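You operate a simulated robot arm through the tools that you are given. There is no shell and no other tool. Be economical: measure what you need, move in short steps, check, and stop when the job is done.

You are at the controls of a simulated robot arm. One attempt, no reset.

JOB
Change the pump from pot to tank, flush the line clear and set the dial to 4.0.
Fine: WATER 1 valve shut, WATER 2 valve left open; flush with the yellow button into the cup until the stream is plain water; shut the CUP valve after.

Only the result counts: the job must be done as asked and must still hold three seconds after the hand-in. Knocking over, shifting, dropping, spilling or breaking anything else fails it.

ROBOT AND FRAMES
A 6-joint arm with a two-finger parallel gripper, fixed in place. Base frame: the origin is at the foot of the arm, x ahead of it, y to its left, z up. Lengths are in m, angles in degrees, forces in N, time in s.
With the tool pointing down near the work surface it reaches from about 0.34 to 0.82 m from the base axis. Its first joint turns from -166.0 to 166.0 degrees. Payload 3.91 kg.
The tool frame sits at the grasp point between the pads (the TCP): z along the fingers, y along the line on which they close. The tips reach 0.03 m beyond it. The gripper opens to 0.11 m. The fingers are 0.02 m wide and 0.01 m thick; the gripper's body (0.048 by 0.112 m) begins 0.055 m behind the TCP.
Orientation is that of the tool frame in the base frame, as a unit quaternion [w, x, y, z]. With the fingers straight down and closing along the base's y, the tool's x points along the base's -x, its y along +y and its z along -z.

CONTROLS
- The arm moves only by the tool arm_command. Its argument "series" is a list of rows, each a list of 7 numbers: the closure, from 0 (fully open) to 1 (shut), then the shift along the base's x, y, z in units of 150 mm (1.0 is 150 mm), then the turn, a rotation vector about the base's x, y, z in units of 180 degrees (1.0 is 180 degrees). In form: [[gripper, dx, dy, dz, rx, ry, rz], ...]. A call has 1 to 10 rows; each row is the pose to reach, as a shift and turn from the pose commanded when the call began. A call with a number of a shift or a turn outside -1 to 1 is refused whole. Rows are played at 5 a second. More than 0.05 m and 8.6 degrees between two rows, or a gripper value outside its range, and nothing of the call is played. A pose out of reach is approached as far as the arm can. The call stops where the force on the tool passes 90 N (or 10 N more than at its start, if that is more) or the arm is blocked; 0.2 s more then pass. The fingers move at their own pace (about 0.045 m/s each) and stop on an object; they squeeze with about 25 N. The grip force told is the motor's: it shows also when the fingers shut on nothing. Time passes only in rows, and 0.2 s behind the last, so rows that repeat a pose let the fingers close. It gives the time, the measured TCP pose, the force on the tool (base axes), the opening and the grip force at its end, in the units of the frame above (readings bear some noise), with the torque about the TCP (base axes, N m) and any sound that the robot's microphone picked up.
- Cameras (640 x 400 px; columns grow to the right, rows downward): "scene" is fixed at [0.0479, 0.6412, 1.3062]; the picture's right is [0.13, -0.99, 0.00], its down [-0.71, -0.09, -0.70] and it looks along [0.69, 0.09, -0.71] (base axes); focal length 214 px, centre (320, 200). "wrist" rides on the gripper at [0.077, 0.007, -0.114] in the tool frame; the picture's right is [-0.09, 1.00, 0.00], its down [-0.80, -0.07, -0.59] and it looks along [-0.59, -0.05, 0.80] (tool axes); focal length 270 px, centre (320, 200). There is no depth. A picture from a camera that has moved, and an enlarged one, comes with that camera's place and axes in the base frame and with its lens. The place of the scene camera against the robot may be out by one fixed shift of up to 0.012 m in any direction.
- snapshot(camera): a new picture of that camera. It takes no simulated time.
- slide_trunk(by): slides the trunk up (or, below 0, down) by that many m; the arm rides with it, the base frame stays. It gives what a move gives, with no picture.
- zoom(camera, box): a new picture of the part [left, top, right, bottom] of that camera's present view, enlarged. It takes no simulated time.
- hand_in(): hands the job in; it is judged then, once.

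Work in short steps. Places have to be worked out from the pictures, the camera data and where the tool is seen: move nearer, look again, correct. Check each grasp and each placing, and mend what went wrong. You have 120 turns and 68 pictures in all, those below and enlarged ones among them. Open the gripper and draw the arm clear of the work before you hand the job in, unless the task says otherwise; then end with one line.

The tools are called after "Emit:" as name(argument=value, ...) on one line, values as JSON. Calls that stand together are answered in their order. arm_command: Moves the arm, as the interface text tells. Its arguments: {"type":"object","properties":{"series":{"type":"array","items":{"type":"array","items":{"type":"number"}}}},"required":["series"]} The other tools are called the same way: slide_trunk (by) slides the trunk up or down; snapshot (camera) takes a picture; zoom (camera, box) takes an enlarged picture of a part of a camera's view; hand_in () hands the job in.

At the start:

```text
clock: 0.0
tool_pos: [0.3666, 0.3513, 1.1157]
ee_rot: [0.0, -0.001, 1.0, 0.001]
wrist_force: [-1.2, -0.3, -1.2]
wrist_torque: [0.01, -0.01, 0.06]
gripper_width: 0.1099
grip_force: 0.0
trunk travel left (down, up): [-0.4, 0.21]
```

scene: 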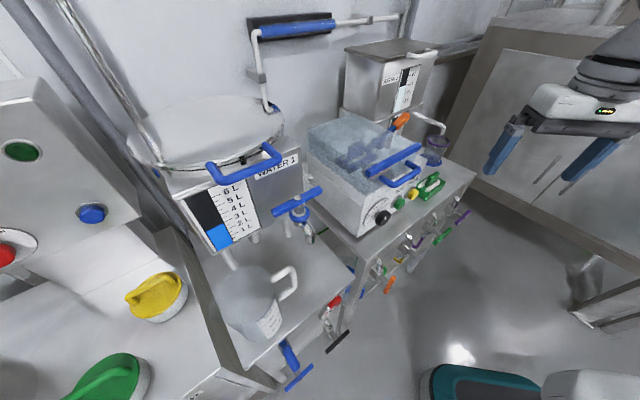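
wrist: 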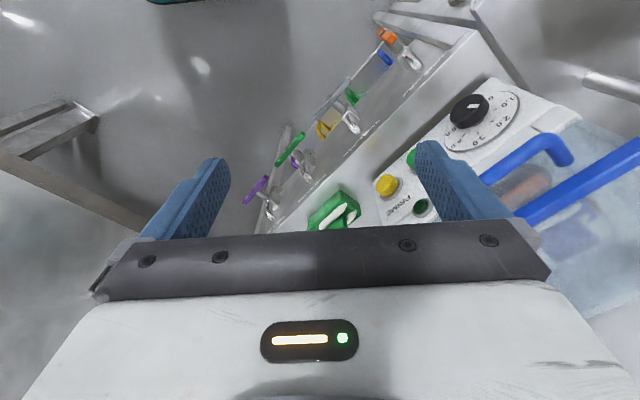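

I'll look closer at the pump and its valves first.

Emit:
zoom(camera="scene", box=[300, 90, 480, 205])

Emit:
zoom(camera="scene", box=[320, 180, 480, 300])

Emit:
zoom(camera="scene", box=[180, 120, 380, 245])

Emit:
zoom(camera="wrist", box=[230, 10, 550, 240])

Emit:
zoom(camera="scene", box=[240, 0, 480, 150])

```text
3.48 times, centred on (390, 148) of scene
camera zoom: at [0.0479, 0.6412, 1.3062], right [0.13, -0.99, 0.0], down [-0.71, -0.09, -0.7], along [0.69, 0.09, -0.71], focal length 746 px, centre (76, 383)
```

zoom: 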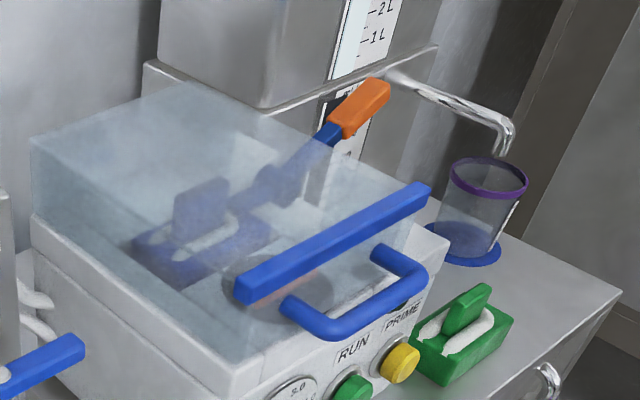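

```text
3.33 times, centred on (400, 240) of scene
camera zoom: at [0.0479, 0.6412, 1.3062], right [0.13, -0.99, 0.0], down [-0.71, -0.09, -0.7], along [0.69, 0.09, -0.71], focal length 715 px, centre (53, 67)
```

zoom: 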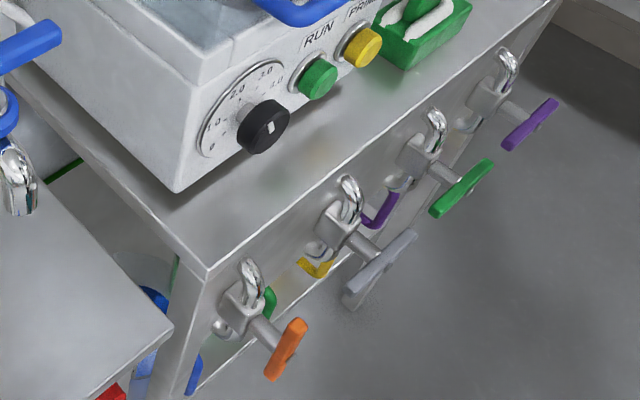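

```text
3.20 times, centred on (280, 182) of scene
camera zoom: at [0.0479, 0.6412, 1.3062], right [0.13, -0.99, 0.0], down [-0.71, -0.09, -0.7], along [0.69, 0.09, -0.71], focal length 686 px, centre (448, 256)
```

zoom: 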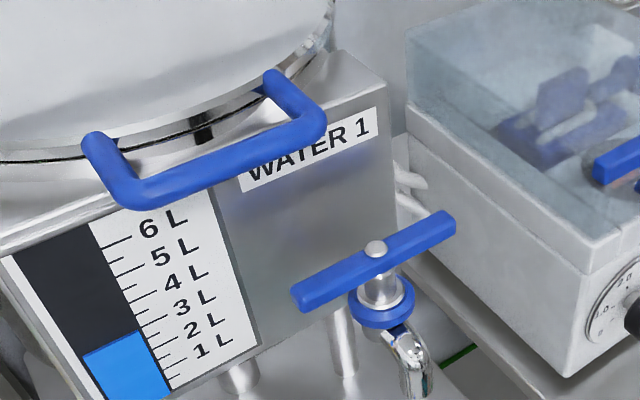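

```text
1.74 times, centred on (390, 125) of wrist
camera zoom: at [0.2895, 0.3584, 1.2297], right [0.09, 1.0, 0.0], down [0.8, -0.07, 0.59], along [0.59, -0.05, -0.8], focal length 470 px, centre (198, 330)
```

zoom: 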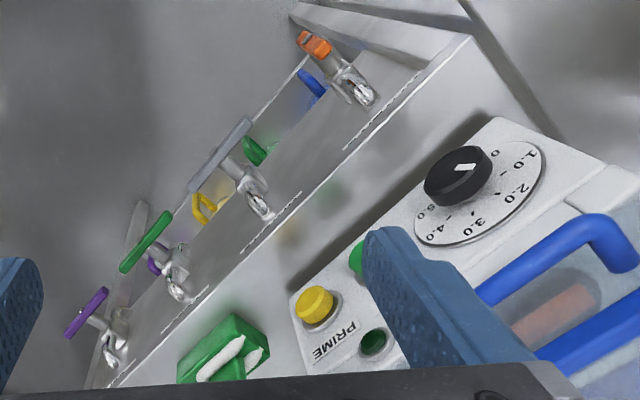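

```text
2.67 times, centred on (360, 75) of scene
camera zoom: at [0.0479, 0.6412, 1.3062], right [0.13, -0.99, 0.0], down [-0.71, -0.09, -0.7], along [0.69, 0.09, -0.71], focal length 572 px, centre (213, 533)
```

zoom: 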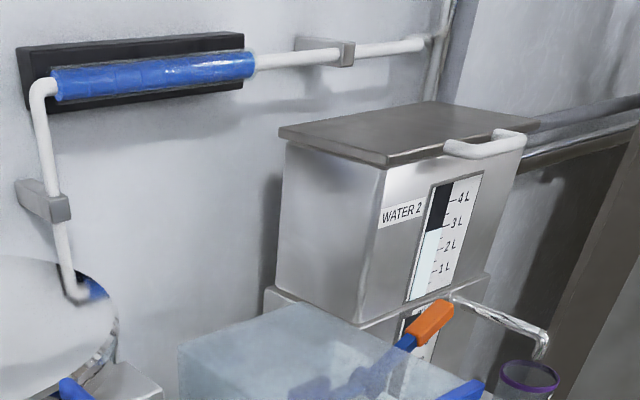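

The pump front (dial ≈ (.41,.53,.90), yellow ≈ (.51,.44,.89)) faces the robot at about 45° yaw. I back off a bit and yaw to face it for a better look.

Emit:
arm_command(series=[[0, -0.1, -0.1, 0, 0, 0, 0.045], [0, -0.2, -0.2, 0, 0, 0, 0.09], [0, -0.3, -0.3, 0, 0, 0, 0.135], [0, -0.4, -0.4, 0, 0, 0, 0.18], [0, -0.5, -0.5, 0, 0, 0, 0.225], [0, -0.5, -0.5, 0, 0, 0, 0.26]])

Emit:
snapshot(camera="wrist")

Emit:
snapshot(camera="scene")

```text
clock: 1.4
tool_pos: [0.2911, 0.2765, 1.1146]
ee_rot: [0.0, -0.399, 0.917, 0.0]
wrist_force: [0.3, -1.1, 0.1]
wrist_torque: [-0.01, -0.01, 0.02]
gripper_width: 0.1099
grip_force: 0.0
trunk travel left (down, up): [-0.4, 0.21]
```

```text
60 pictures are left
camera wrist: at [0.2332, 0.2255, 1.2298], right [-0.67, 0.74, 0.0], down [0.6, 0.54, 0.59], along [0.44, 0.4, -0.8], focal length 270 px, centre (320, 200)
```

wrist: 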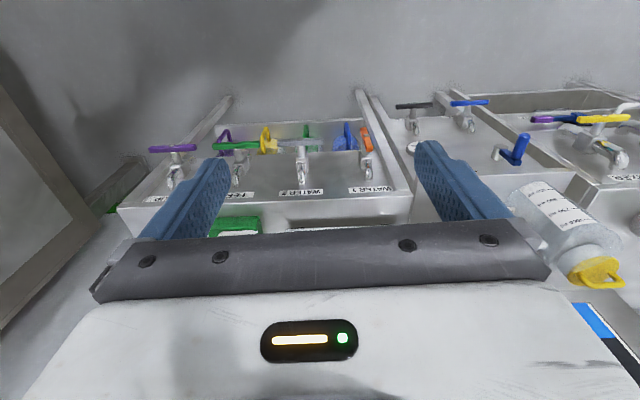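

```text
59 pictures are left
```

scene: 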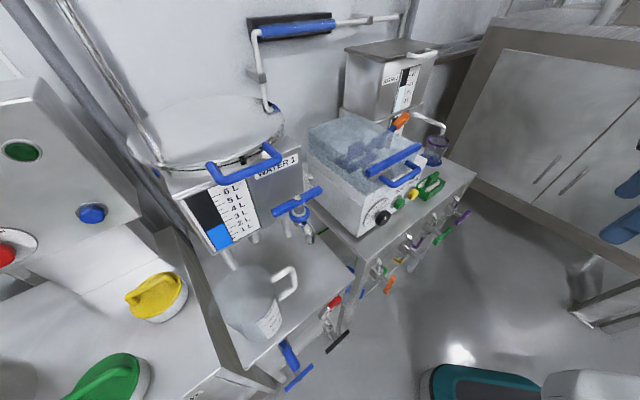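

Labels are visible at the table front; enlarging.

Emit:
zoom(camera="wrist", box=[120, 90, 430, 240])

Emit:
zoom(camera="wrist", box=[360, 80, 640, 260])

```text
2.06 times, centred on (275, 165) of wrist
camera zoom: at [0.2332, 0.2255, 1.2298], right [-0.67, 0.74, 0.0], down [0.6, 0.54, 0.59], along [0.44, 0.4, -0.8], focal length 558 px, centre (413, 272)
```

zoom: 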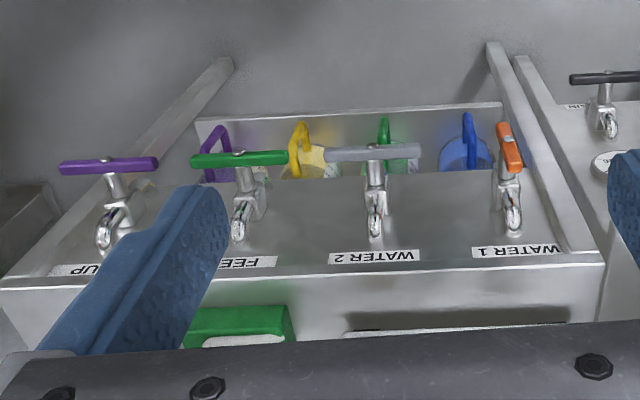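

```text
2.22 times, centred on (500, 170) of wrist
camera zoom: at [0.2332, 0.2255, 1.2298], right [-0.67, 0.74, 0.0], down [0.6, 0.54, 0.59], along [0.44, 0.4, -0.8], focal length 601 px, centre (-80, 267)
```

zoom: 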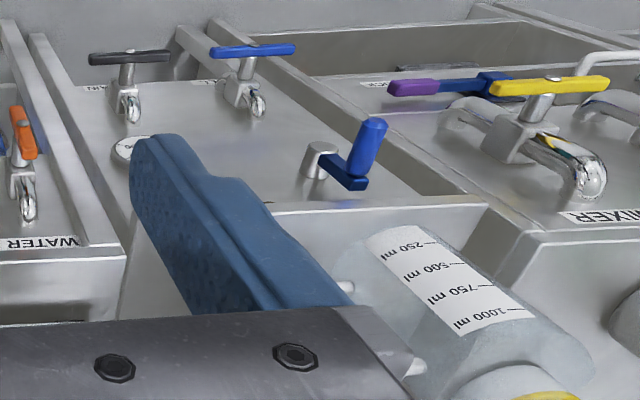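

The labelled valves are CUP (purple), FEED (green), WATER 2 (grey), WATER 1 (orange); WATER 1's handle is turned differently from the others. I lower the trunk for a closer look.

Emit:
slide_trunk(by=-0.2)

Emit:
snapshot(camera="wrist")

```text
clock: 3.6
tool_pos: [0.2913, 0.2762, 0.9146]
ee_rot: [0.0, -0.397, 0.918, 0.001]
wrist_force: [0.3, 0.4, -0.2]
wrist_torque: [-0.02, 0.0, 0.03]
gripper_width: 0.11
grip_force: 0.0
trunk travel left (down, up): [-0.2, 0.41]
```

```text
56 pictures are left
camera wrist: at [0.2333, 0.2259, 1.0299], right [-0.67, 0.75, 0.0], down [0.6, 0.54, 0.59], along [0.44, 0.4, -0.8], focal length 270 px, centre (320, 200)
```

wrist: 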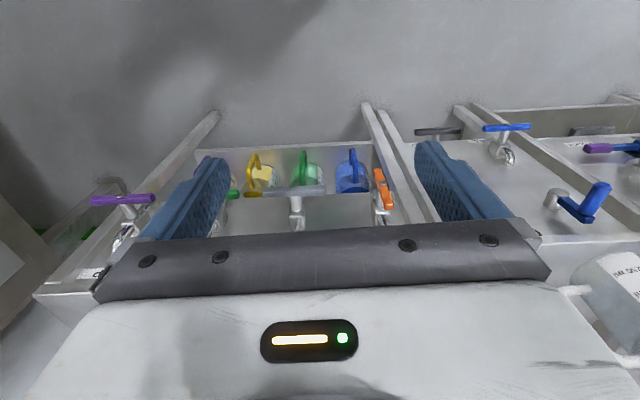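

I tilt the tool forward 30° so the valves move out from behind the gripper.

Emit:
arm_command(series=[[0, 0, 0, 0, 0.03, -0.03, 0], [0, 0, 0, 0, 0.06, -0.06, 0], [0, 0, 0, 0, 0.09, -0.09, 0], [0, 0, 0, 0, 0.118, -0.118, 0]])

Emit:
zoom(camera="wrist", box=[80, 0, 540, 240])

```text
clock: 4.6
tool_pos: [0.2918, 0.2768, 0.914]
ee_rot: [0.242, -0.384, 0.886, 0.095]
wrist_force: [0.0, -0.1, -0.2]
wrist_torque: [0.01, 0.0, 0.04]
gripper_width: 0.1099
grip_force: 0.0
trunk travel left (down, up): [-0.2, 0.41]
```

```text
1.39 times, centred on (310, 120) of wrist
camera zoom: at [0.2, 0.1931, 0.9755], right [-0.67, 0.74, 0.03], down [0.31, 0.25, 0.92], along [0.67, 0.63, -0.4], focal length 376 px, centre (334, 311)
```

zoom: 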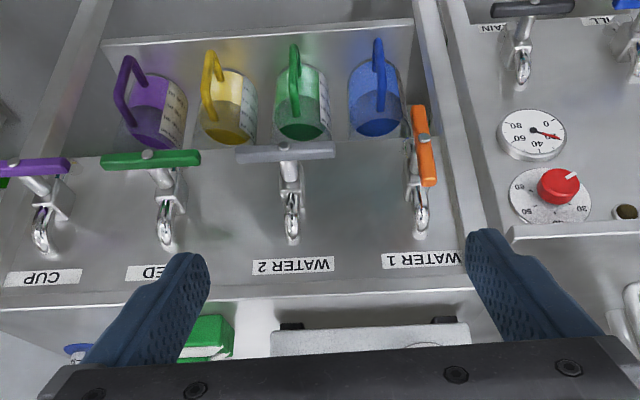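

Clear: orange WATER 1 handle is vertical (along the pipe, open), the others across (shut). Hubs lie on a line from WATER 1 ≈ (.356,.483,.635) to CUP ≈ (.665,.158,.648), panel inward normal ≈ (.725,.69,0). I tilt the tool horizontal and come down in front of WATER 1.

Emit:
arm_command(series=[[0, -0.03, 0.09, -0.12, 0.03, -0.029, -0.0015], [0, -0.06, 0.18, -0.25, 0.06, -0.058, -0.003], [0, -0.09, 0.27, -0.37, 0.09, -0.087, -0.0045], [0, -0.12, 0.36, -0.5, 0.12, -0.116, -0.006], [0, -0.15, 0.45, -0.62, 0.15, -0.145, -0.0075], [0, -0.18, 0.54, -0.75, 0.18, -0.174, -0.009], [0, -0.22, 0.63, -0.87, 0.21, -0.203, -0.0105], [0, -0.253, 0.73, -1.0, 0.239, -0.231, -0.012]])

Emit:
snapshot(camera="wrist")

Emit:
snapshot(camera="scene")

```text
clock: 6.4
tool_pos: [0.2577, 0.4322, 0.7776]
ee_rot: [0.655, -0.266, 0.657, 0.261]
wrist_force: [-0.1, -0.2, 0.5]
wrist_torque: [0.0, 0.03, 0.02]
gripper_width: 0.11
grip_force: 0.1
out of reach, approached as far as the arm can: row 3, 4, 5, 6, 7, 8
trunk travel left (down, up): [-0.2, 0.41]
```

```text
54 pictures are left
camera wrist: at [0.1702, 0.3579, 0.7016], right [-0.69, 0.72, 0.08], down [-0.38, -0.46, 0.8], along [0.62, 0.52, 0.59], focal length 270 px, centre (320, 200)
```

wrist: 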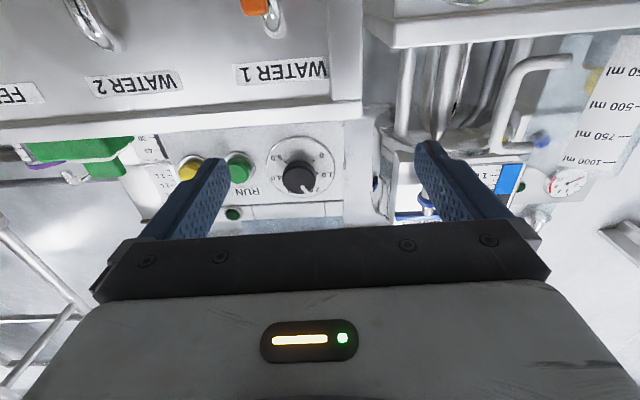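

```text
53 pictures are left
```

scene: 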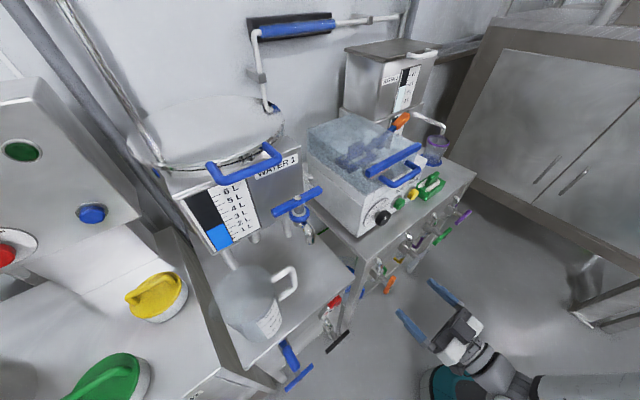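

Close to the wanted pose, only the height lacks; lowering with the trunk.

Emit:
slide_trunk(by=-0.14)

Emit:
snapshot(camera="wrist")

```text
clock: 8.0
tool_pos: [0.2586, 0.4306, 0.6386]
ee_rot: [0.656, -0.265, 0.658, 0.259]
wrist_force: [0.4, 0.7, 0.1]
wrist_torque: [-0.04, 0.0, 0.0]
gripper_width: 0.11
grip_force: 0.0
trunk travel left (down, up): [-0.06, 0.55]
```

```text
52 pictures are left
camera wrist: at [0.1708, 0.3581, 0.5617], right [-0.69, 0.72, 0.08], down [-0.38, -0.45, 0.8], along [0.62, 0.52, 0.59], focal length 270 px, centre (320, 200)
```

wrist: 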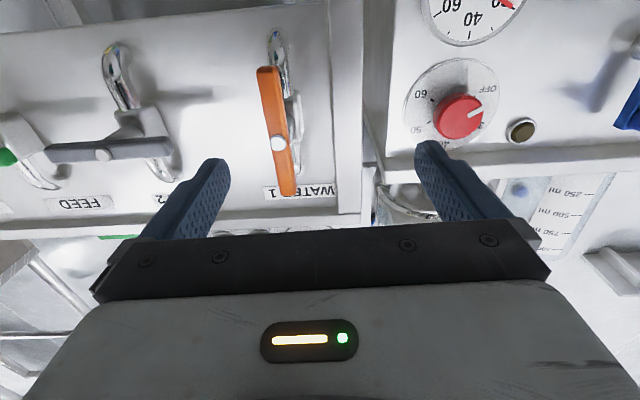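

Triangulated WATER 1 hub ≈ (.3475,.469,.651). I align the tool axis with it laterally, half-closing the fingers.

Emit:
arm_command(series=[[0.5, 0.08, -0.08, 0.04, 0, 0, 0], [0.5, 0.157, -0.165, 0.08, 0, 0, 0], [0.5, 0.157, -0.165, 0.08, 0, 0, 0]])

Emit:
snapshot(camera="wrist")

```text
clock: 8.8
tool_pos: [0.288, 0.426, 0.6497]
ee_rot: [0.656, -0.266, 0.658, 0.259]
wrist_force: [0.1, 0.8, 0.0]
wrist_torque: [0.01, 0.02, 0.0]
gripper_width: 0.0552
grip_force: 0.0
out of reach, approached as far as the arm can: row 1, 2, 3
trunk travel left (down, up): [-0.06, 0.55]
```

```text
51 pictures are left
camera wrist: at [0.1993, 0.3513, 0.5738], right [-0.69, 0.72, 0.08], down [-0.38, -0.45, 0.81], along [0.62, 0.52, 0.59], focal length 270 px, centre (320, 200)
```

wrist: 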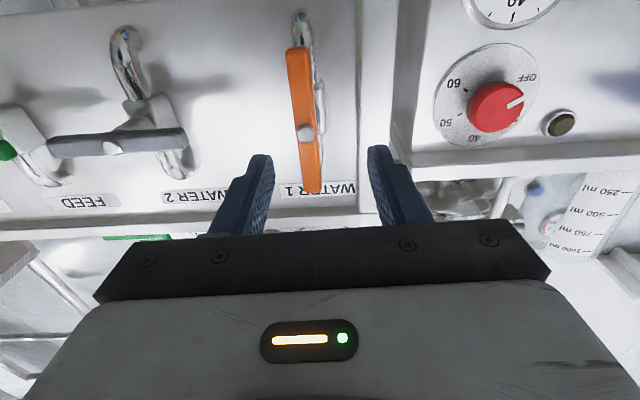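

Lateral error is ~0.01 m; I advance part way along the axis and read how command and measurement agree.

Emit:
arm_command(series=[[0.5, 0.12, 0.06, 0.0, 0, 0, 0], [0.5, 0.241, 0.133, 0.0, 0, 0, 0]])

```text
clock: 9.4
tool_pos: [0.3229, 0.4432, 0.6489]
ee_rot: [0.656, -0.266, 0.657, 0.26]
wrist_force: [0.5, 0.8, 0.1]
wrist_torque: [0.01, 0.0, -0.02]
gripper_width: 0.0548
grip_force: 0.0
trunk travel left (down, up): [-0.06, 0.55]
```

Emit:
arm_command(series=[[0.5, 0.07, 0.07, 0.01, 0, 0, 0], [0.5, 0.14, 0.145, 0.01, 0, 0, 0]])

Emit:
snapshot(camera="wrist")

```text
clock: 10.0
tool_pos: [0.3454, 0.4664, 0.6492]
ee_rot: [0.655, -0.265, 0.658, 0.259]
wrist_force: [-0.3, 0.0, -0.1]
wrist_torque: [-0.01, 0.01, -0.03]
gripper_width: 0.0551
grip_force: 0.0
trunk travel left (down, up): [-0.06, 0.55]
```

```text
50 pictures are left
camera wrist: at [0.2579, 0.3929, 0.5731], right [-0.69, 0.72, 0.08], down [-0.38, -0.45, 0.81], along [0.62, 0.52, 0.59], focal length 270 px, centre (320, 200)
```

wrist: 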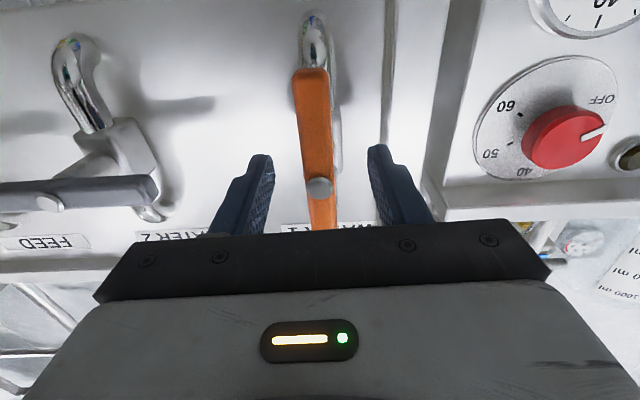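

Hub sits exactly at the TCP point between the fingers. Closing on the handle.

Emit:
arm_command(series=[[0.7, 0, 0, 0, 0, 0, 0], [1, 0, 0, 0, 0, 0, 0], [1, 0, 0, 0, 0, 0, 0], [1, 0, 0, 0, 0, 0, 0], [1, 0, 0, 0, 0, 0, 0]])

```text
clock: 11.2
tool_pos: [0.3443, 0.4672, 0.6493]
ee_rot: [0.656, -0.265, 0.658, 0.259]
wrist_force: [-0.4, 3.4, 0.2]
wrist_torque: [-0.02, 0.05, 0.7]
gripper_width: 0.02
grip_force: 44.9
trunk travel left (down, up): [-0.06, 0.55]
```

Gripped (0.02 m). Testing an 8° turn clockwise about the panel normal.

Emit:
arm_command(series=[[1, 0, 0, 0, 0.016, 0.0153, 0], [1, 0, 0, 0, 0.0322, 0.0307, 0], [1, 0, 0, 0, 0.0322, 0.0307, 0]])

```text
clock: 11.8
tool_pos: [0.3468, 0.4691, 0.6559]
ee_rot: [0.64, -0.231, 0.685, 0.263]
wrist_force: [26.4, 2.2, -10.7]
wrist_torque: [0.46, -0.49, 0.34]
gripper_width: 0.0208
grip_force: 45.4
out of reach, approached as far as the arm can: row 1, 2
trunk travel left (down, up): [-0.06, 0.55]
stopped in row 2: the force on the tool passed its limit at 107 N (the readings are from after the stop); the commanded pose is now the measured one
```

That direction hit an arm reach limit and loaded the tool. Trying the opposite direction gently.

Emit:
arm_command(series=[[1, -0.007, -0.005, -0.02, -0.012, -0.0115, 0], [1, -0.015, -0.013, -0.044, -0.028, -0.027, 0], [1, -0.015, -0.013, -0.044, -0.044, -0.042, 0], [1, -0.015, -0.013, -0.044, -0.06, -0.057, 0]])

```text
clock: 12.8
tool_pos: [0.3444, 0.4663, 0.6546]
ee_rot: [0.676, -0.312, 0.643, 0.178]
wrist_force: [40.8, -4.9, 23.2]
wrist_torque: [0.6, 0.49, 0.73]
gripper_width: 0.0221
grip_force: 44.9
trunk travel left (down, up): [-0.06, 0.55]
```

Emit:
snapshot(camera="wrist")

```text
49 pictures are left
camera wrist: at [0.2609, 0.3857, 0.5802], right [-0.65, 0.75, -0.11], down [-0.49, -0.31, 0.81], along [0.58, 0.58, 0.57], focal length 270 px, centre (320, 200)
```

wrist: 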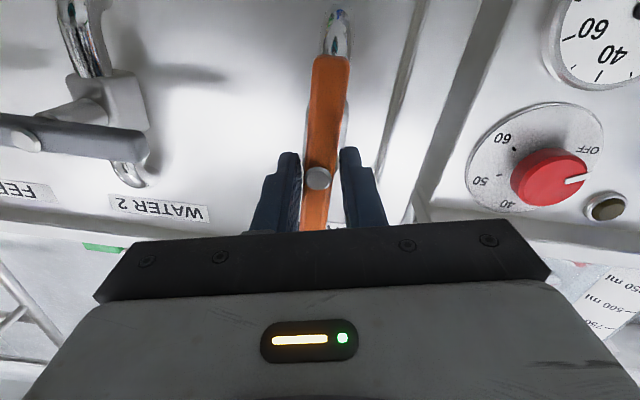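

The handle stays put counter-clockwise (gripper only twists), so it likely turns clockwise, where this roll hit the arm's limit. I release, back off, and roll the tool 180° counter-clockwise so I have room to turn clockwise.

Emit:
arm_command(series=[[0.5, 0, 0, 0, 0, 0, 0], [0.5, 0, 0, 0, 0, 0, 0], [0.5, 0, 0, 0, 0, 0, 0], [0.5, -0.1, -0.095, 0, 0, 0, 0], [0.5, -0.2, -0.19, 0, 0, 0, 0], [0.5, -0.29, -0.276, 0, 0, 0, 0]])

Emit:
arm_command(series=[[0.5, 0, 0, 0, -0.032, -0.0307, 0], [0.5, 0, 0, 0, -0.064, -0.061, 0], [0.5, 0, 0, 0, -0.096, -0.092, 0], [0.5, 0, 0, 0, -0.129, -0.123, 0], [0.5, 0, 0, 0, -0.161, -0.153, 0], [0.5, 0, 0, 0, -0.193, -0.184, 0], [0.5, 0, 0, 0, -0.225, -0.214, 0], [0.5, 0, 0, 0, -0.257, -0.245, 0], [0.5, 0, 0, 0, -0.29, -0.276, 0], [0.5, 0, 0, 0, -0.322, -0.307, 0]])

```text
clock: 14.2
tool_pos: [0.2974, 0.4257, 0.6528]
ee_rot: [0.675, -0.316, 0.644, 0.176]
wrist_force: [-0.3, 0.5, 0.5]
wrist_torque: [0.02, 0.0, 0.0]
gripper_width: 0.0548
grip_force: 0.2
trunk travel left (down, up): [-0.06, 0.55]
```

```text
clock: 16.4
tool_pos: [0.2985, 0.4272, 0.6524]
ee_rot: [0.656, -0.634, 0.275, -0.303]
wrist_force: [-0.1, 0.9, -0.6]
wrist_torque: [0.0, -0.02, 0.0]
gripper_width: 0.0549
grip_force: 0.1
trunk travel left (down, up): [-0.06, 0.55]
```

Rolling freely. I continue the roll to have the camera on top and the fingers aligned with the vertical bar.

Emit:
arm_command(series=[[0.5, 0, 0, 0, -0.0352, -0.0309, -0.0004], [0.5, 0, 0, 0, -0.0703, -0.0618, -0.0008], [0.5, 0, 0, 0, -0.1055, -0.0927, -0.0011], [0.5, 0, 0, 0, -0.1407, -0.1236, -0.0015], [0.5, 0, 0, 0, -0.1758, -0.1545, -0.0019], [0.5, 0, 0, 0, -0.211, -0.1854, -0.0023], [0.5, 0, 0, 0, -0.2462, -0.2163, -0.0027], [0.5, 0, 0, 0, -0.2814, -0.2472, -0.003], [0.5, 0, 0, 0, -0.3165, -0.2781, -0.0034], [0.5, 0, 0, 0, -0.3517, -0.309, -0.0038]])

Emit:
snapshot(camera="wrist")

```text
clock: 18.6
tool_pos: [0.2978, 0.4275, 0.6532]
ee_rot: [-0.287, 0.664, 0.236, 0.649]
wrist_force: [0.0, 1.1, -0.1]
wrist_torque: [-0.01, -0.01, 0.0]
gripper_width: 0.0549
grip_force: 0.1
trunk travel left (down, up): [-0.06, 0.55]
```

```text
48 pictures are left
camera wrist: at [0.2233, 0.3399, 0.7291], right [0.68, -0.72, -0.16], down [-0.52, -0.31, -0.8], along [0.52, 0.63, -0.58], focal length 270 px, centre (320, 200)
```

wrist: 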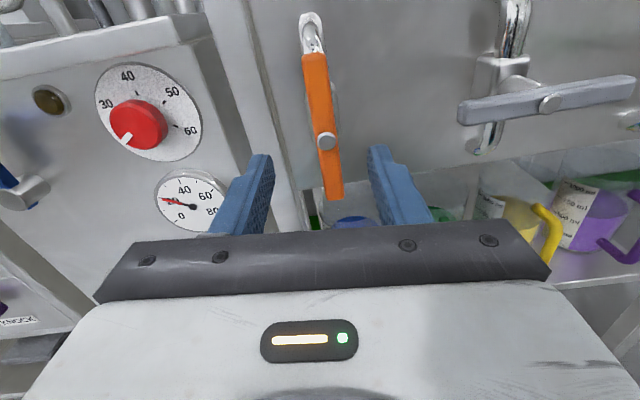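

Upright view, hub nearly on axis. Finishing the roll and advancing onto the handle.

Emit:
arm_command(series=[[0.5, 0.1, 0.09, -0.01, -0.0193, -0.0169, 0], [0.5, 0.2, 0.18, -0.01, -0.0193, -0.0169, 0], [0.5, 0.333, 0.29, -0.013, -0.0193, -0.0169, 0]])

Emit:
snapshot(camera="wrist")

```text
clock: 19.4
tool_pos: [0.3482, 0.4685, 0.6521]
ee_rot: [-0.262, 0.655, 0.264, 0.658]
wrist_force: [-0.6, -0.6, 0.6]
wrist_torque: [-0.03, 0.04, 0.01]
gripper_width: 0.0548
grip_force: 0.1
trunk travel left (down, up): [-0.06, 0.55]
```

```text
47 pictures are left
camera wrist: at [0.2694, 0.3858, 0.7286], right [0.69, -0.72, -0.08], down [-0.48, -0.36, -0.8], along [0.55, 0.59, -0.59], focal length 270 px, centre (320, 200)
```

wrist: 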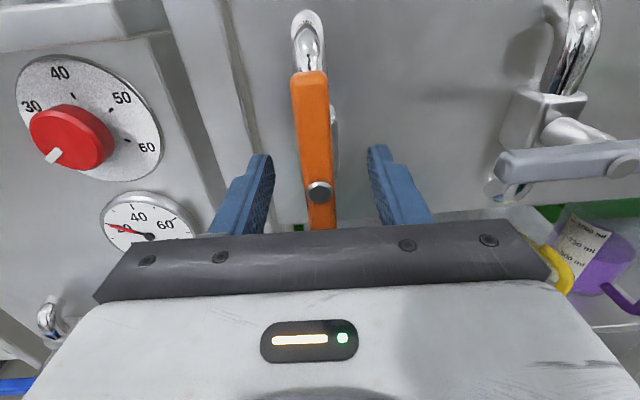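

Aligned. Grip.

Emit:
arm_command(series=[[0.8, 0, 0, 0, 0, 0, 0], [1, 0, 0, 0, 0, 0, 0], [1, 0, 0, 0, 0, 0, 0], [1, 0, 0, 0, 0, 0, 0], [1, 0, 0, 0, 0.0242, 0.023, 0], [1, 0, 0, 0, 0.0484, 0.046, 0], [1, 0, 0, 0, 0.0725, 0.069, 0], [1, 0, 0, 0, 0.0725, 0.069, 0]])

Emit:
snapshot(camera="wrist")

```text
clock: 21.2
tool_pos: [0.3473, 0.4693, 0.6508]
ee_rot: [-0.36, 0.689, 0.155, 0.609]
wrist_force: [-5.9, -10.4, 3.2]
wrist_torque: [0.12, -0.14, 0.69]
gripper_width: 0.02
grip_force: 45.2
trunk travel left (down, up): [-0.06, 0.55]
```

```text
46 pictures are left
camera wrist: at [0.2851, 0.3692, 0.7226], right [0.63, -0.67, -0.39], down [-0.65, -0.18, -0.74], along [0.43, 0.72, -0.55], focal length 270 px, centre (320, 200)
```

wrist: 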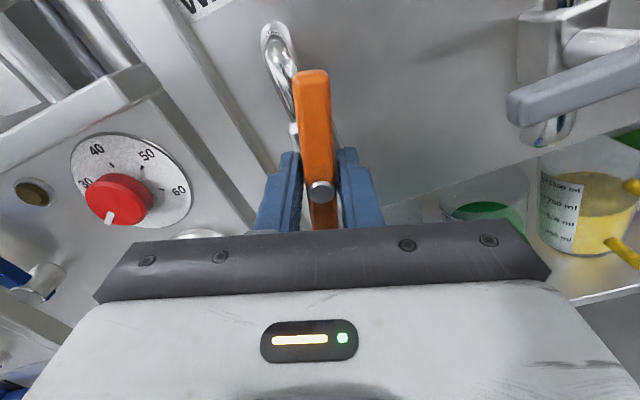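

It turns clockwise easily. Continue to 90°.

Emit:
arm_command(series=[[1, 0, 0, 0, 0.0322, 0.0307, 0], [1, 0, 0, 0, 0.0644, 0.0613, 0], [1, 0, 0, 0, 0.0967, 0.092, 0], [1, 0, 0, 0, 0.1289, 0.1227, 0], [1, 0, 0, 0, 0.1611, 0.1533, 0], [1, 0, 0, 0, 0.1933, 0.184, 0], [1, 0, 0, 0, 0.2256, 0.2147, 0], [1, 0, 0, 0, 0.2578, 0.2453, 0], [1, 0, 0, 0, 0.29, 0.276, 0]])

Emit:
snapshot(camera="wrist")

```text
clock: 23.2
tool_pos: [0.3485, 0.4691, 0.6495]
ee_rot: [-0.648, 0.65, -0.282, 0.279]
wrist_force: [4.9, -23.4, 0.5]
wrist_torque: [0.25, -0.27, -0.64]
gripper_width: 0.0196
grip_force: 45.9
trunk travel left (down, up): [-0.06, 0.55]
```

```text
45 pictures are left
camera wrist: at [0.3181, 0.3349, 0.6439], right [-0.06, 0.06, -1.0], down [-0.98, 0.17, 0.07], along [0.18, 0.98, 0.05], focal length 270 px, centre (320, 200)
```

wrist: 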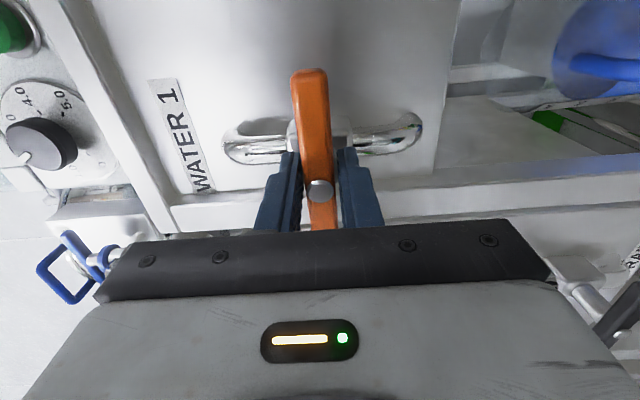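

Horizontal now. Push 4° more to seat it against any stop.

Emit:
arm_command(series=[[1, 0, 0, 0, 0.008, 0.0077, 0], [1, 0, 0, 0, 0.0161, 0.0153, 0], [1, 0, 0, 0, 0.0161, 0.0153, 0]])

```text
clock: 24.0
tool_pos: [0.3484, 0.4692, 0.6504]
ee_rot: [0.657, -0.641, 0.303, -0.257]
wrist_force: [-2.4, -26.3, -10.6]
wrist_torque: [0.1, -0.12, -0.3]
gripper_width: 0.0195
grip_force: 44.9
trunk travel left (down, up): [-0.06, 0.55]
```

Release, back off, and shift along the panel toward WATER 2.

Emit:
arm_command(series=[[0.5, 0, 0, 0, 0, 0, 0], [0.5, 0, 0, 0, 0, 0, 0], [0.5, 0, 0, 0, -0.0161, -0.0153, 0], [0.5, -0.12, -0.115, 0, -0.0161, -0.0153, 0], [0.5, -0.24, -0.228, 0, -0.0161, -0.0153, 0], [0.5, -0.36, -0.345, 0, -0.0161, -0.0153, 0]])

Emit:
snapshot(camera="wrist")

```text
clock: 25.4
tool_pos: [0.295, 0.4218, 0.6531]
ee_rot: [-0.648, 0.651, -0.28, 0.28]
wrist_force: [0.2, 0.2, -0.6]
wrist_torque: [-0.01, 0.0, -0.03]
gripper_width: 0.055
grip_force: 0.0
out of reach, approached as far as the arm can: row 6
trunk travel left (down, up): [-0.06, 0.55]
```

```text
44 pictures are left
camera wrist: at [0.2645, 0.2883, 0.6475], right [-0.06, 0.06, -1.0], down [-0.98, 0.17, 0.07], along [0.18, 0.98, 0.05], focal length 270 px, centre (320, 200)
```

wrist: 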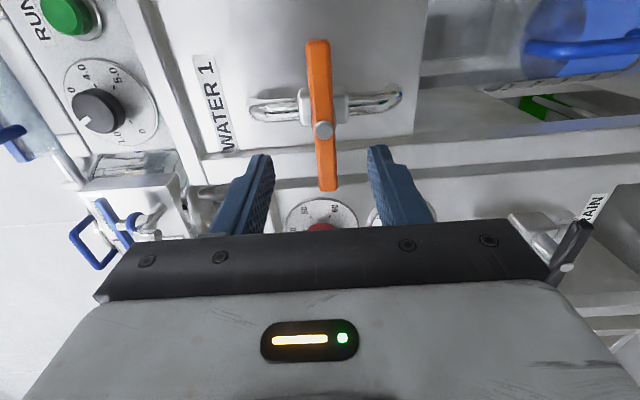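

WATER 1 is across its pipe. Moving along the panel by one spacing to WATER 2.

Emit:
arm_command(series=[[0.5, 0.17, -0.18, 0, 0, 0, 0], [0.5, 0.34, -0.36, 0, 0, 0, 0], [0.5, 0.51, -0.54, 0, 0, 0, 0], [0.5, 0.685, -0.72, 0, 0, 0, 0]])

Emit:
snapshot(camera="wrist")

```text
clock: 26.4
tool_pos: [0.3597, 0.3923, 0.6566]
ee_rot: [-0.648, 0.651, -0.279, 0.28]
wrist_force: [0.1, -1.0, -0.3]
wrist_torque: [-0.01, 0.01, 0.0]
gripper_width: 0.055
grip_force: 0.0
out of reach, approached as far as the arm can: row 1, 2, 3, 4
trunk travel left (down, up): [-0.06, 0.55]
```

```text
43 pictures are left
camera wrist: at [0.3293, 0.2596, 0.6509], right [-0.06, 0.06, -1.0], down [-0.98, 0.17, 0.07], along [0.18, 0.98, 0.05], focal length 270 px, centre (320, 200)
```

wrist: 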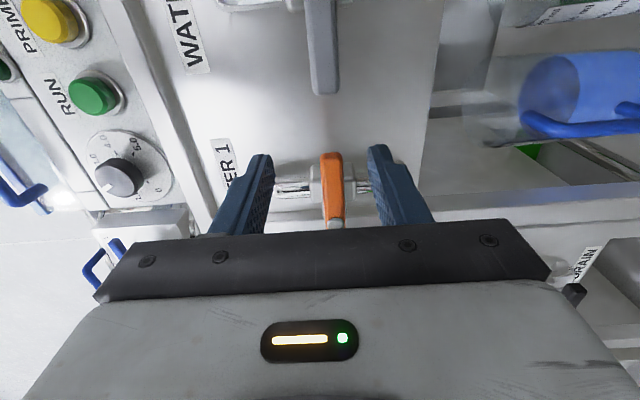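

Arm is limited close to its base; I'm ~0.044 m from the handle plane. Moving on along the panel keeping this distance.

Emit:
arm_command(series=[[0.5, 0.13, -0.138, 0, 0, 0, 0], [0.5, 0.26, -0.276, -0.01, 0, 0, 0], [0.5, 0.39, -0.413, -0.02, 0, 0, 0]])

Emit:
snapshot(camera="wrist")

```text
clock: 27.2
tool_pos: [0.3618, 0.3912, 0.6578]
ee_rot: [-0.648, 0.65, -0.281, 0.281]
wrist_force: [0.3, 0.8, -0.2]
wrist_torque: [0.02, 0.01, -0.02]
gripper_width: 0.055
grip_force: 0.0
out of reach, approached as far as the arm can: row 1, 2, 3
trunk travel left (down, up): [-0.06, 0.55]
```

```text
42 pictures are left
camera wrist: at [0.3315, 0.2575, 0.6514], right [-0.06, 0.06, -1.0], down [-0.98, 0.18, 0.07], along [0.18, 0.98, 0.05], focal length 270 px, centre (320, 200)
```

wrist: 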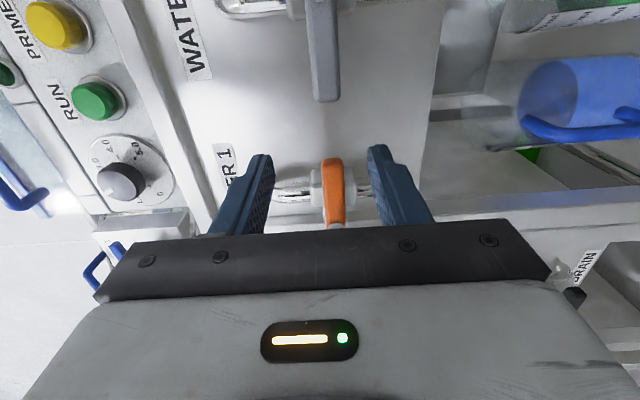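

Likely the wrist is too close to the shoulder at this trunk height. I raise the trunk by 0.25 and then lower the arm instead.

Emit:
slide_trunk(by=0.25)

Emit:
arm_command(series=[[0.5, 0.13, -0.138, -0.1, 0, 0, 0], [0.5, 0.26, -0.276, -0.2, 0, 0, 0], [0.5, 0.37, -0.39, -0.3, 0, 0, 0], [0.5, 0.37, -0.39, -0.5, 0, 0, 0], [0.5, 0.37, -0.39, -0.7, 0, 0, 0]])

Emit:
snapshot(camera="scene")

```text
clock: 29.8
tool_pos: [0.3625, 0.3904, 0.9077]
ee_rot: [-0.647, 0.65, -0.281, 0.283]
wrist_force: [0.9, -0.5, 0.7]
wrist_torque: [-0.01, -0.02, -0.01]
gripper_width: 0.0548
grip_force: 0.1
trunk travel left (down, up): [-0.31, 0.3]
```

```text
clock: 31.0
tool_pos: [0.367, 0.3721, 0.8007]
ee_rot: [-0.643, 0.645, -0.292, 0.293]
wrist_force: [0.2, -0.6, 1.3]
wrist_torque: [-0.01, 0.01, -0.03]
gripper_width: 0.055
grip_force: 0.1
out of reach, approached as far as the arm can: row 1, 2, 3, 4, 5
trunk travel left (down, up): [-0.31, 0.3]
```

```text
41 pictures are left
```

scene: 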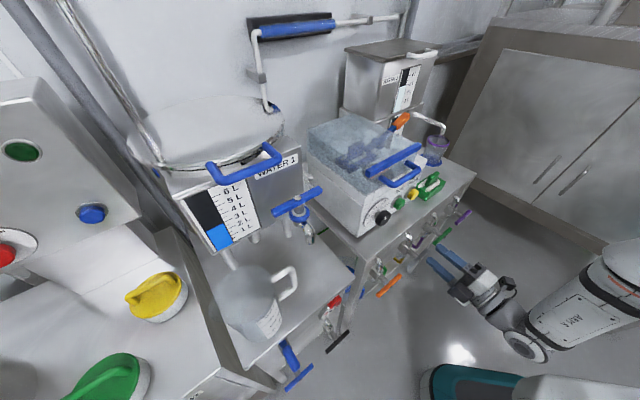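

Some gain. Raise the trunk another 0.2 and lower the arm further.

Emit:
slide_trunk(by=0.2)

Emit:
arm_command(series=[[0.5, 0.0, 0.0, -0.25, 0, 0, 0], [0.5, 0.0, 0.0, -0.5, 0, 0, 0], [0.5, 0.1, -0.1, -0.75, 0, 0, 0], [0.5, 0.2, -0.2, -1.0, 0, 0, 0], [0.5, 0.34, -0.28, -1.0, 0, 0, 0]])

```text
clock: 33.2
tool_pos: [0.3664, 0.3738, 1.0015]
ee_rot: [-0.643, 0.645, -0.291, 0.292]
wrist_force: [0.2, 0.1, -0.1]
wrist_torque: [-0.01, 0.0, -0.01]
gripper_width: 0.0549
grip_force: 0.0
trunk travel left (down, up): [-0.51, 0.1]
```

```text
clock: 34.4
tool_pos: [0.3701, 0.3612, 0.853]
ee_rot: [-0.642, 0.643, -0.295, 0.295]
wrist_force: [0.3, -0.2, 0.3]
wrist_torque: [0.01, 0.0, 0.03]
gripper_width: 0.0548
grip_force: 0.0
out of reach, approached as far as the arm can: row 3, 4, 5
trunk travel left (down, up): [-0.51, 0.1]
```

The limit fits a cylinder of ~0.2 m around the base axis for the wrist; the straight path cut through it. At this height I swing around: further forward first, then along, restoring yaw.

Emit:
arm_command(series=[[0.5, 0.14, 0.12, 0, 0, 0, 0.005], [0.5, 0.25, 0.05, 0, 0, 0, 0.01], [0.5, 0.35, -0.02, 0, 0, 0, 0.016], [0.5, 0.44, -0.09, 0, 0, 0, 0.016], [0.5, 0.38, -0.14, 0, 0, 0, 0.016]])

Emit:
snapshot(camera="wrist")

```text
clock: 35.6
tool_pos: [0.3625, 0.384, 0.8514]
ee_rot: [-0.647, 0.649, -0.282, 0.283]
wrist_force: [-0.1, 0.5, -0.7]
wrist_torque: [-0.04, 0.0, 0.01]
gripper_width: 0.055
grip_force: 0.2
out of reach, approached as far as the arm can: row 1, 2, 3, 4, 5
trunk travel left (down, up): [-0.51, 0.1]
```

```text
40 pictures are left
camera wrist: at [0.3307, 0.2506, 0.8449], right [-0.06, 0.06, -1.0], down [-0.98, 0.18, 0.07], along [0.19, 0.98, 0.05], focal length 270 px, centre (320, 200)
```

wrist: 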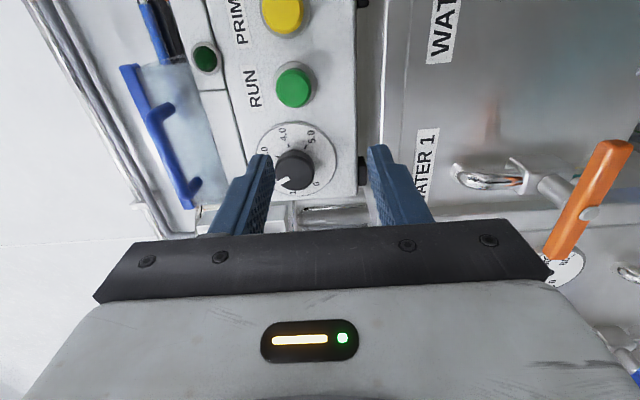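

Gripping W2 head-on is awkward for this arm. Instead I'll point the tool down with the fingers closing along the panel normal and crank the bar by its end (right end up to the top = counter-clockwise). First pitch down.

Emit:
arm_command(series=[[0.5, 0, 0, 0, -0.0315, 0.0331, 0], [0.5, 0, 0, 0, -0.063, 0.0662, 0], [0.5, 0, 0, 0, -0.0945, 0.0993, 0], [0.5, 0, 0, 0, -0.126, 0.1324, 0], [0.5, 0, 0, 0, -0.1575, 0.1655, 0], [0.5, 0, 0, 0, -0.189, 0.1986, 0], [0.5, 0, 0, 0, -0.2205, 0.2317, 0], [0.5, 0, 0, 0, -0.252, 0.2648, 0], [0.5, 0, 0, 0, -0.2835, 0.2979, 0], [0.5, 0, 0, 0, -0.315, 0.331, 0]])

```text
clock: 37.8
tool_pos: [0.3863, 0.3719, 0.853]
ee_rot: [-0.13, 0.905, -0.391, 0.11]
wrist_force: [-0.3, -0.1, 0.1]
wrist_torque: [0.07, -0.01, -0.06]
gripper_width: 0.0551
grip_force: 0.0
out of reach, approached as far as the arm can: row 1, 2, 3, 4, 5, 6, 7, 9, 10
trunk travel left (down, up): [-0.51, 0.1]
```

Nearly down. Finish orientation and move above W2's right end (≈(.48,.33)).

Emit:
arm_command(series=[[0.5, 0.2, -0.1, 0, -0.0162, 0.0325, 0.0007], [0.5, 0.42, -0.2, 0, -0.0325, 0.065, 0.0014], [0.5, 0.635, -0.29, 0, -0.0487, 0.0974, 0.002]])

Emit:
snapshot(camera="wrist")

```text
clock: 38.6
tool_pos: [0.4595, 0.3354, 0.8492]
ee_rot: [0.068, 0.914, -0.391, -0.089]
wrist_force: [-0.1, 0.4, -1.1]
wrist_torque: [0.0, -0.01, 0.0]
gripper_width: 0.055
grip_force: 0.0
out of reach, approached as far as the arm can: row 1
trunk travel left (down, up): [-0.51, 0.1]
```

```text
39 pictures are left
camera wrist: at [0.5323, 0.2831, 0.9548], right [-0.76, -0.62, 0.2], down [-0.37, 0.66, 0.65], along [-0.54, 0.42, -0.73], focal length 270 px, centre (320, 200)
```

wrist: 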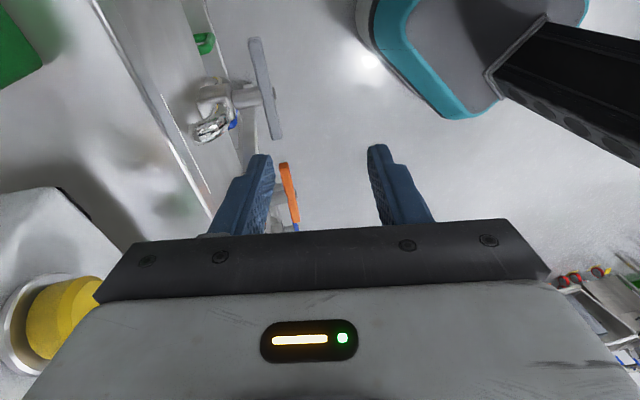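

Good view from above. Correct the small orientation overshoot and look again.

Emit:
arm_command(series=[[0.5, 0, 0, 0, 0.0088, -0.0347, 0], [0.5, 0, 0, 0, 0.0175, -0.0693, -0.0005], [0.5, 0, 0, 0, 0.0175, -0.0693, -0.0005]])

Emit:
snapshot(camera="wrist")

```text
clock: 39.4
tool_pos: [0.4584, 0.3369, 0.8504]
ee_rot: [-0.002, 0.919, -0.393, 0.001]
wrist_force: [-0.4, 0.5, 0.4]
wrist_torque: [-0.01, -0.01, -0.05]
gripper_width: 0.0551
grip_force: 0.1
trunk travel left (down, up): [-0.51, 0.1]
```

```text
38 pictures are left
camera wrist: at [0.5061, 0.2775, 0.9651], right [-0.78, -0.62, 0.0], down [-0.5, 0.63, 0.59], along [-0.37, 0.47, -0.81], focal length 270 px, centre (320, 200)
```

wrist: 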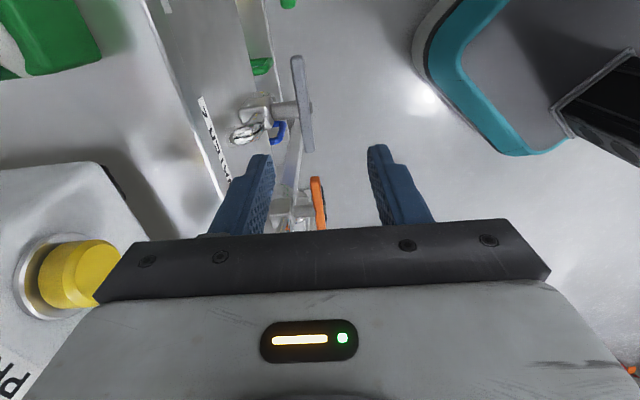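

W2 bar: centre ≈ (.46,.368), half-length .054, along the panel; panel at ~.07 m behind. Target grip near the right end (.486,.338). Move above and down to z≈.72.

Emit:
arm_command(series=[[0.5, 0.184, 0.01, -0.2, 0, 0, 0], [0.5, 0.184, 0.01, -0.45, 0, 0, 0], [0.5, 0.184, 0.01, -0.7, 0, 0, 0], [0.5, 0.184, 0.01, -0.867, 0, 0, 0]])

Emit:
snapshot(camera="wrist")

```text
clock: 40.4
tool_pos: [0.4869, 0.3359, 0.7191]
ee_rot: [-0.001, 0.919, -0.394, 0.002]
wrist_force: [0.3, 0.3, -0.2]
wrist_torque: [0.03, -0.01, 0.02]
gripper_width: 0.0549
grip_force: 0.1
trunk travel left (down, up): [-0.51, 0.1]
```

```text
37 pictures are left
camera wrist: at [0.5337, 0.277, 0.8351], right [-0.78, -0.62, 0.0], down [-0.5, 0.63, 0.59], along [-0.37, 0.47, -0.8], focal length 270 px, centre (320, 200)
```

wrist: 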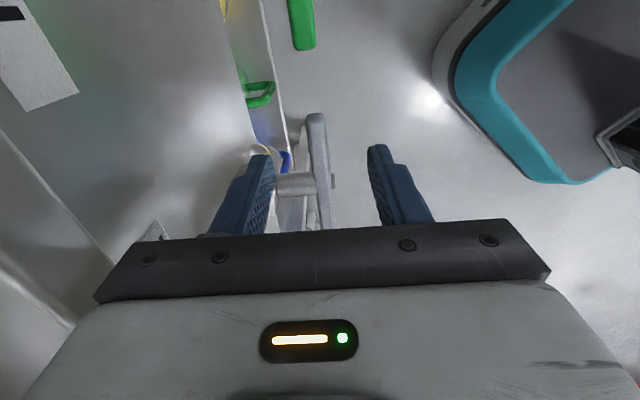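

Bar is centred between the fingers. Descend to z≈.66 and close.

Emit:
arm_command(series=[[0.5, 0, 0, -0.2, 0, 0, 0], [0.5, 0, 0, -0.393, 0, 0, 0], [0.75, 0, 0, -0.393, 0, 0, 0], [1, 0, 0, -0.393, 0, 0, 0], [1, 0, 0, -0.393, 0, 0, 0], [1, 0, 0, -0.393, 0, 0, 0]])

Emit:
snapshot(camera="wrist")

```text
clock: 41.8
tool_pos: [0.487, 0.3378, 0.6629]
ee_rot: [-0.002, 0.919, -0.393, 0.002]
wrist_force: [9.3, 9.7, -1.7]
wrist_torque: [-0.04, -0.08, 0.78]
gripper_width: 0.0142
grip_force: 44.3
trunk travel left (down, up): [-0.51, 0.1]
```

```text
36 pictures are left
camera wrist: at [0.5351, 0.2789, 0.7774], right [-0.78, -0.62, 0.0], down [-0.5, 0.63, 0.59], along [-0.37, 0.47, -0.81], focal length 270 px, centre (320, 200)
```

wrist: 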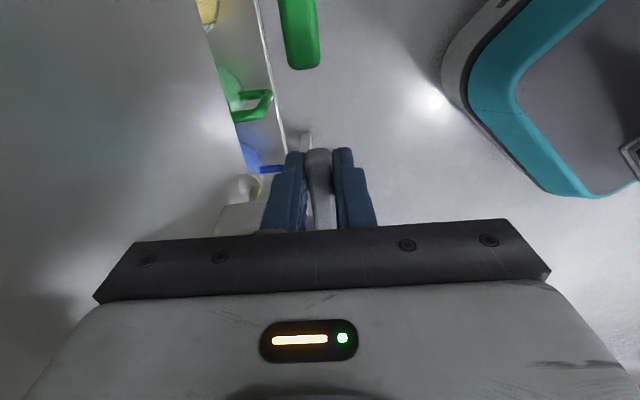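

Gripped (0.014 m thick). Crank the end up along the arc, first 45°.

Emit:
arm_command(series=[[1, -0.0036, 0.0038, 0.0533, 0, 0, 0], [1, -0.0143, 0.015, 0.1047, 0, 0, 0], [1, -0.0318, 0.0334, 0.1518, 0, 0, 0], [1, -0.0553, 0.058, 0.1932, 0, 0, 0]])

Emit:
snapshot(camera="wrist")

```text
clock: 42.7
tool_pos: [0.4846, 0.3409, 0.6774]
ee_rot: [0.001, 0.918, -0.397, 0.0]
wrist_force: [34.6, 11.5, -51.0]
wrist_torque: [-1.0, 3.27, -0.19]
gripper_width: 0.0141
grip_force: 44.8
trunk travel left (down, up): [-0.51, 0.1]
stopped in row 4: the force on the tool passed its limit at 100 N (the readings are from after the stop); the commanded pose is now the measured one
```

```text
35 pictures are left
camera wrist: at [0.533, 0.2815, 0.7923], right [-0.79, -0.62, 0.0], down [-0.5, 0.63, 0.59], along [-0.37, 0.47, -0.8], focal length 270 px, centre (320, 200)
```

wrist: 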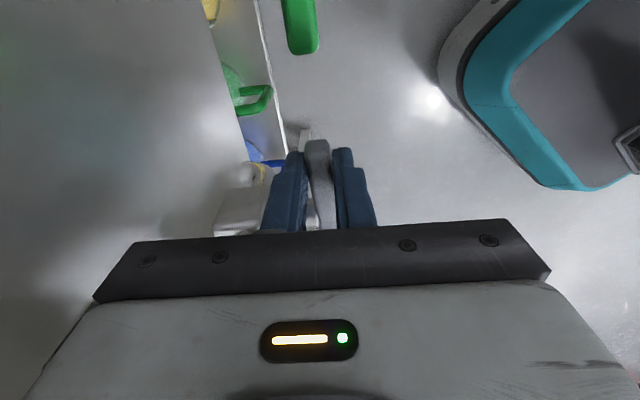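

The bar did not move; the pads slid up. Perhaps this handle turns the other way: regrip and test the right end downward.

Emit:
arm_command(series=[[0.7, 0, 0, 0, 0, 0, 0], [0.7, 0, 0, 0, 0, 0, 0], [0.7, 0.01, -0.01, -0.1, 0, 0, 0], [1, 0.01, -0.01, -0.1, 0, 0, 0], [1, 0.01, -0.01, -0.1, 0, 0, 0], [1, 0.01, -0.01, -0.1, 0, 0, 0], [1, 0.008, -0.008, -0.14, 0, 0, 0], [1, 0.0, 0.0, -0.18, 0, 0, 0]])

Emit:
snapshot(camera="wrist")

```text
clock: 44.5
tool_pos: [0.4837, 0.34, 0.6576]
ee_rot: [-0.003, 0.918, -0.395, 0.002]
wrist_force: [31.9, 0.9, 24.8]
wrist_torque: [0.3, 0.7, 0.89]
gripper_width: 0.0144
grip_force: 45.2
trunk travel left (down, up): [-0.51, 0.1]
```

```text
34 pictures are left
camera wrist: at [0.531, 0.2819, 0.7737], right [-0.78, -0.62, -0.01], down [-0.5, 0.63, 0.59], along [-0.36, 0.47, -0.81], focal length 270 px, centre (320, 200)
```

wrist: 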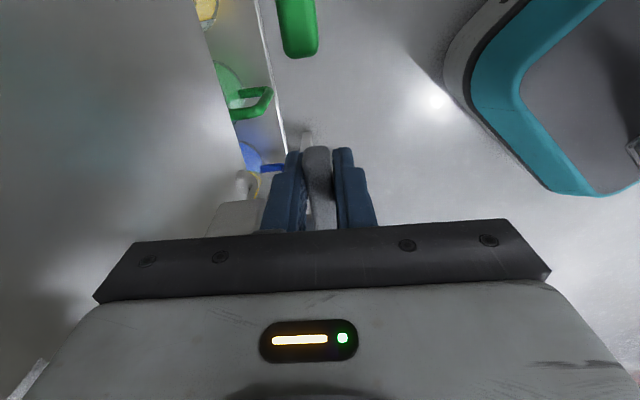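

Emit:
arm_command(series=[[1, 0.0, 0.0, -0.05, 0, 0, 0], [1, -0.01, 0.01, -0.1, 0, 0, 0], [1, -0.02, 0.02, -0.15, 0, 0, 0]])

Emit:
snapshot(camera="wrist")

```text
clock: 45.3
tool_pos: [0.4803, 0.3471, 0.6372]
ee_rot: [-0.005, 0.918, -0.396, 0.004]
wrist_force: [21.3, 11.9, 39.7]
wrist_torque: [-0.54, 0.55, 0.92]
gripper_width: 0.0144
grip_force: 45.5
trunk travel left (down, up): [-0.51, 0.1]
```

```text
33 pictures are left
camera wrist: at [0.5268, 0.2857, 0.753], right [-0.78, -0.62, -0.01], down [-0.51, 0.63, 0.59], along [-0.36, 0.47, -0.81], focal length 270 px, centre (320, 200)
```

wrist: 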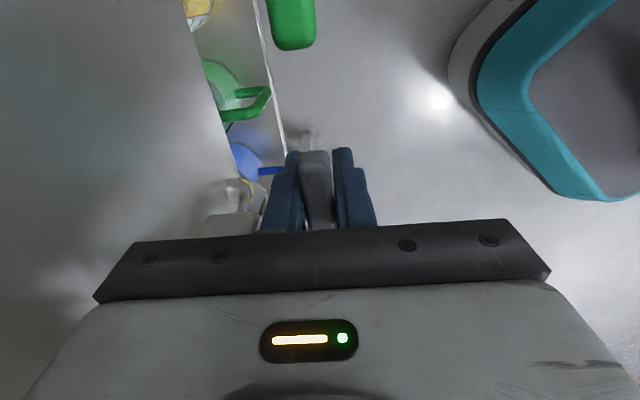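

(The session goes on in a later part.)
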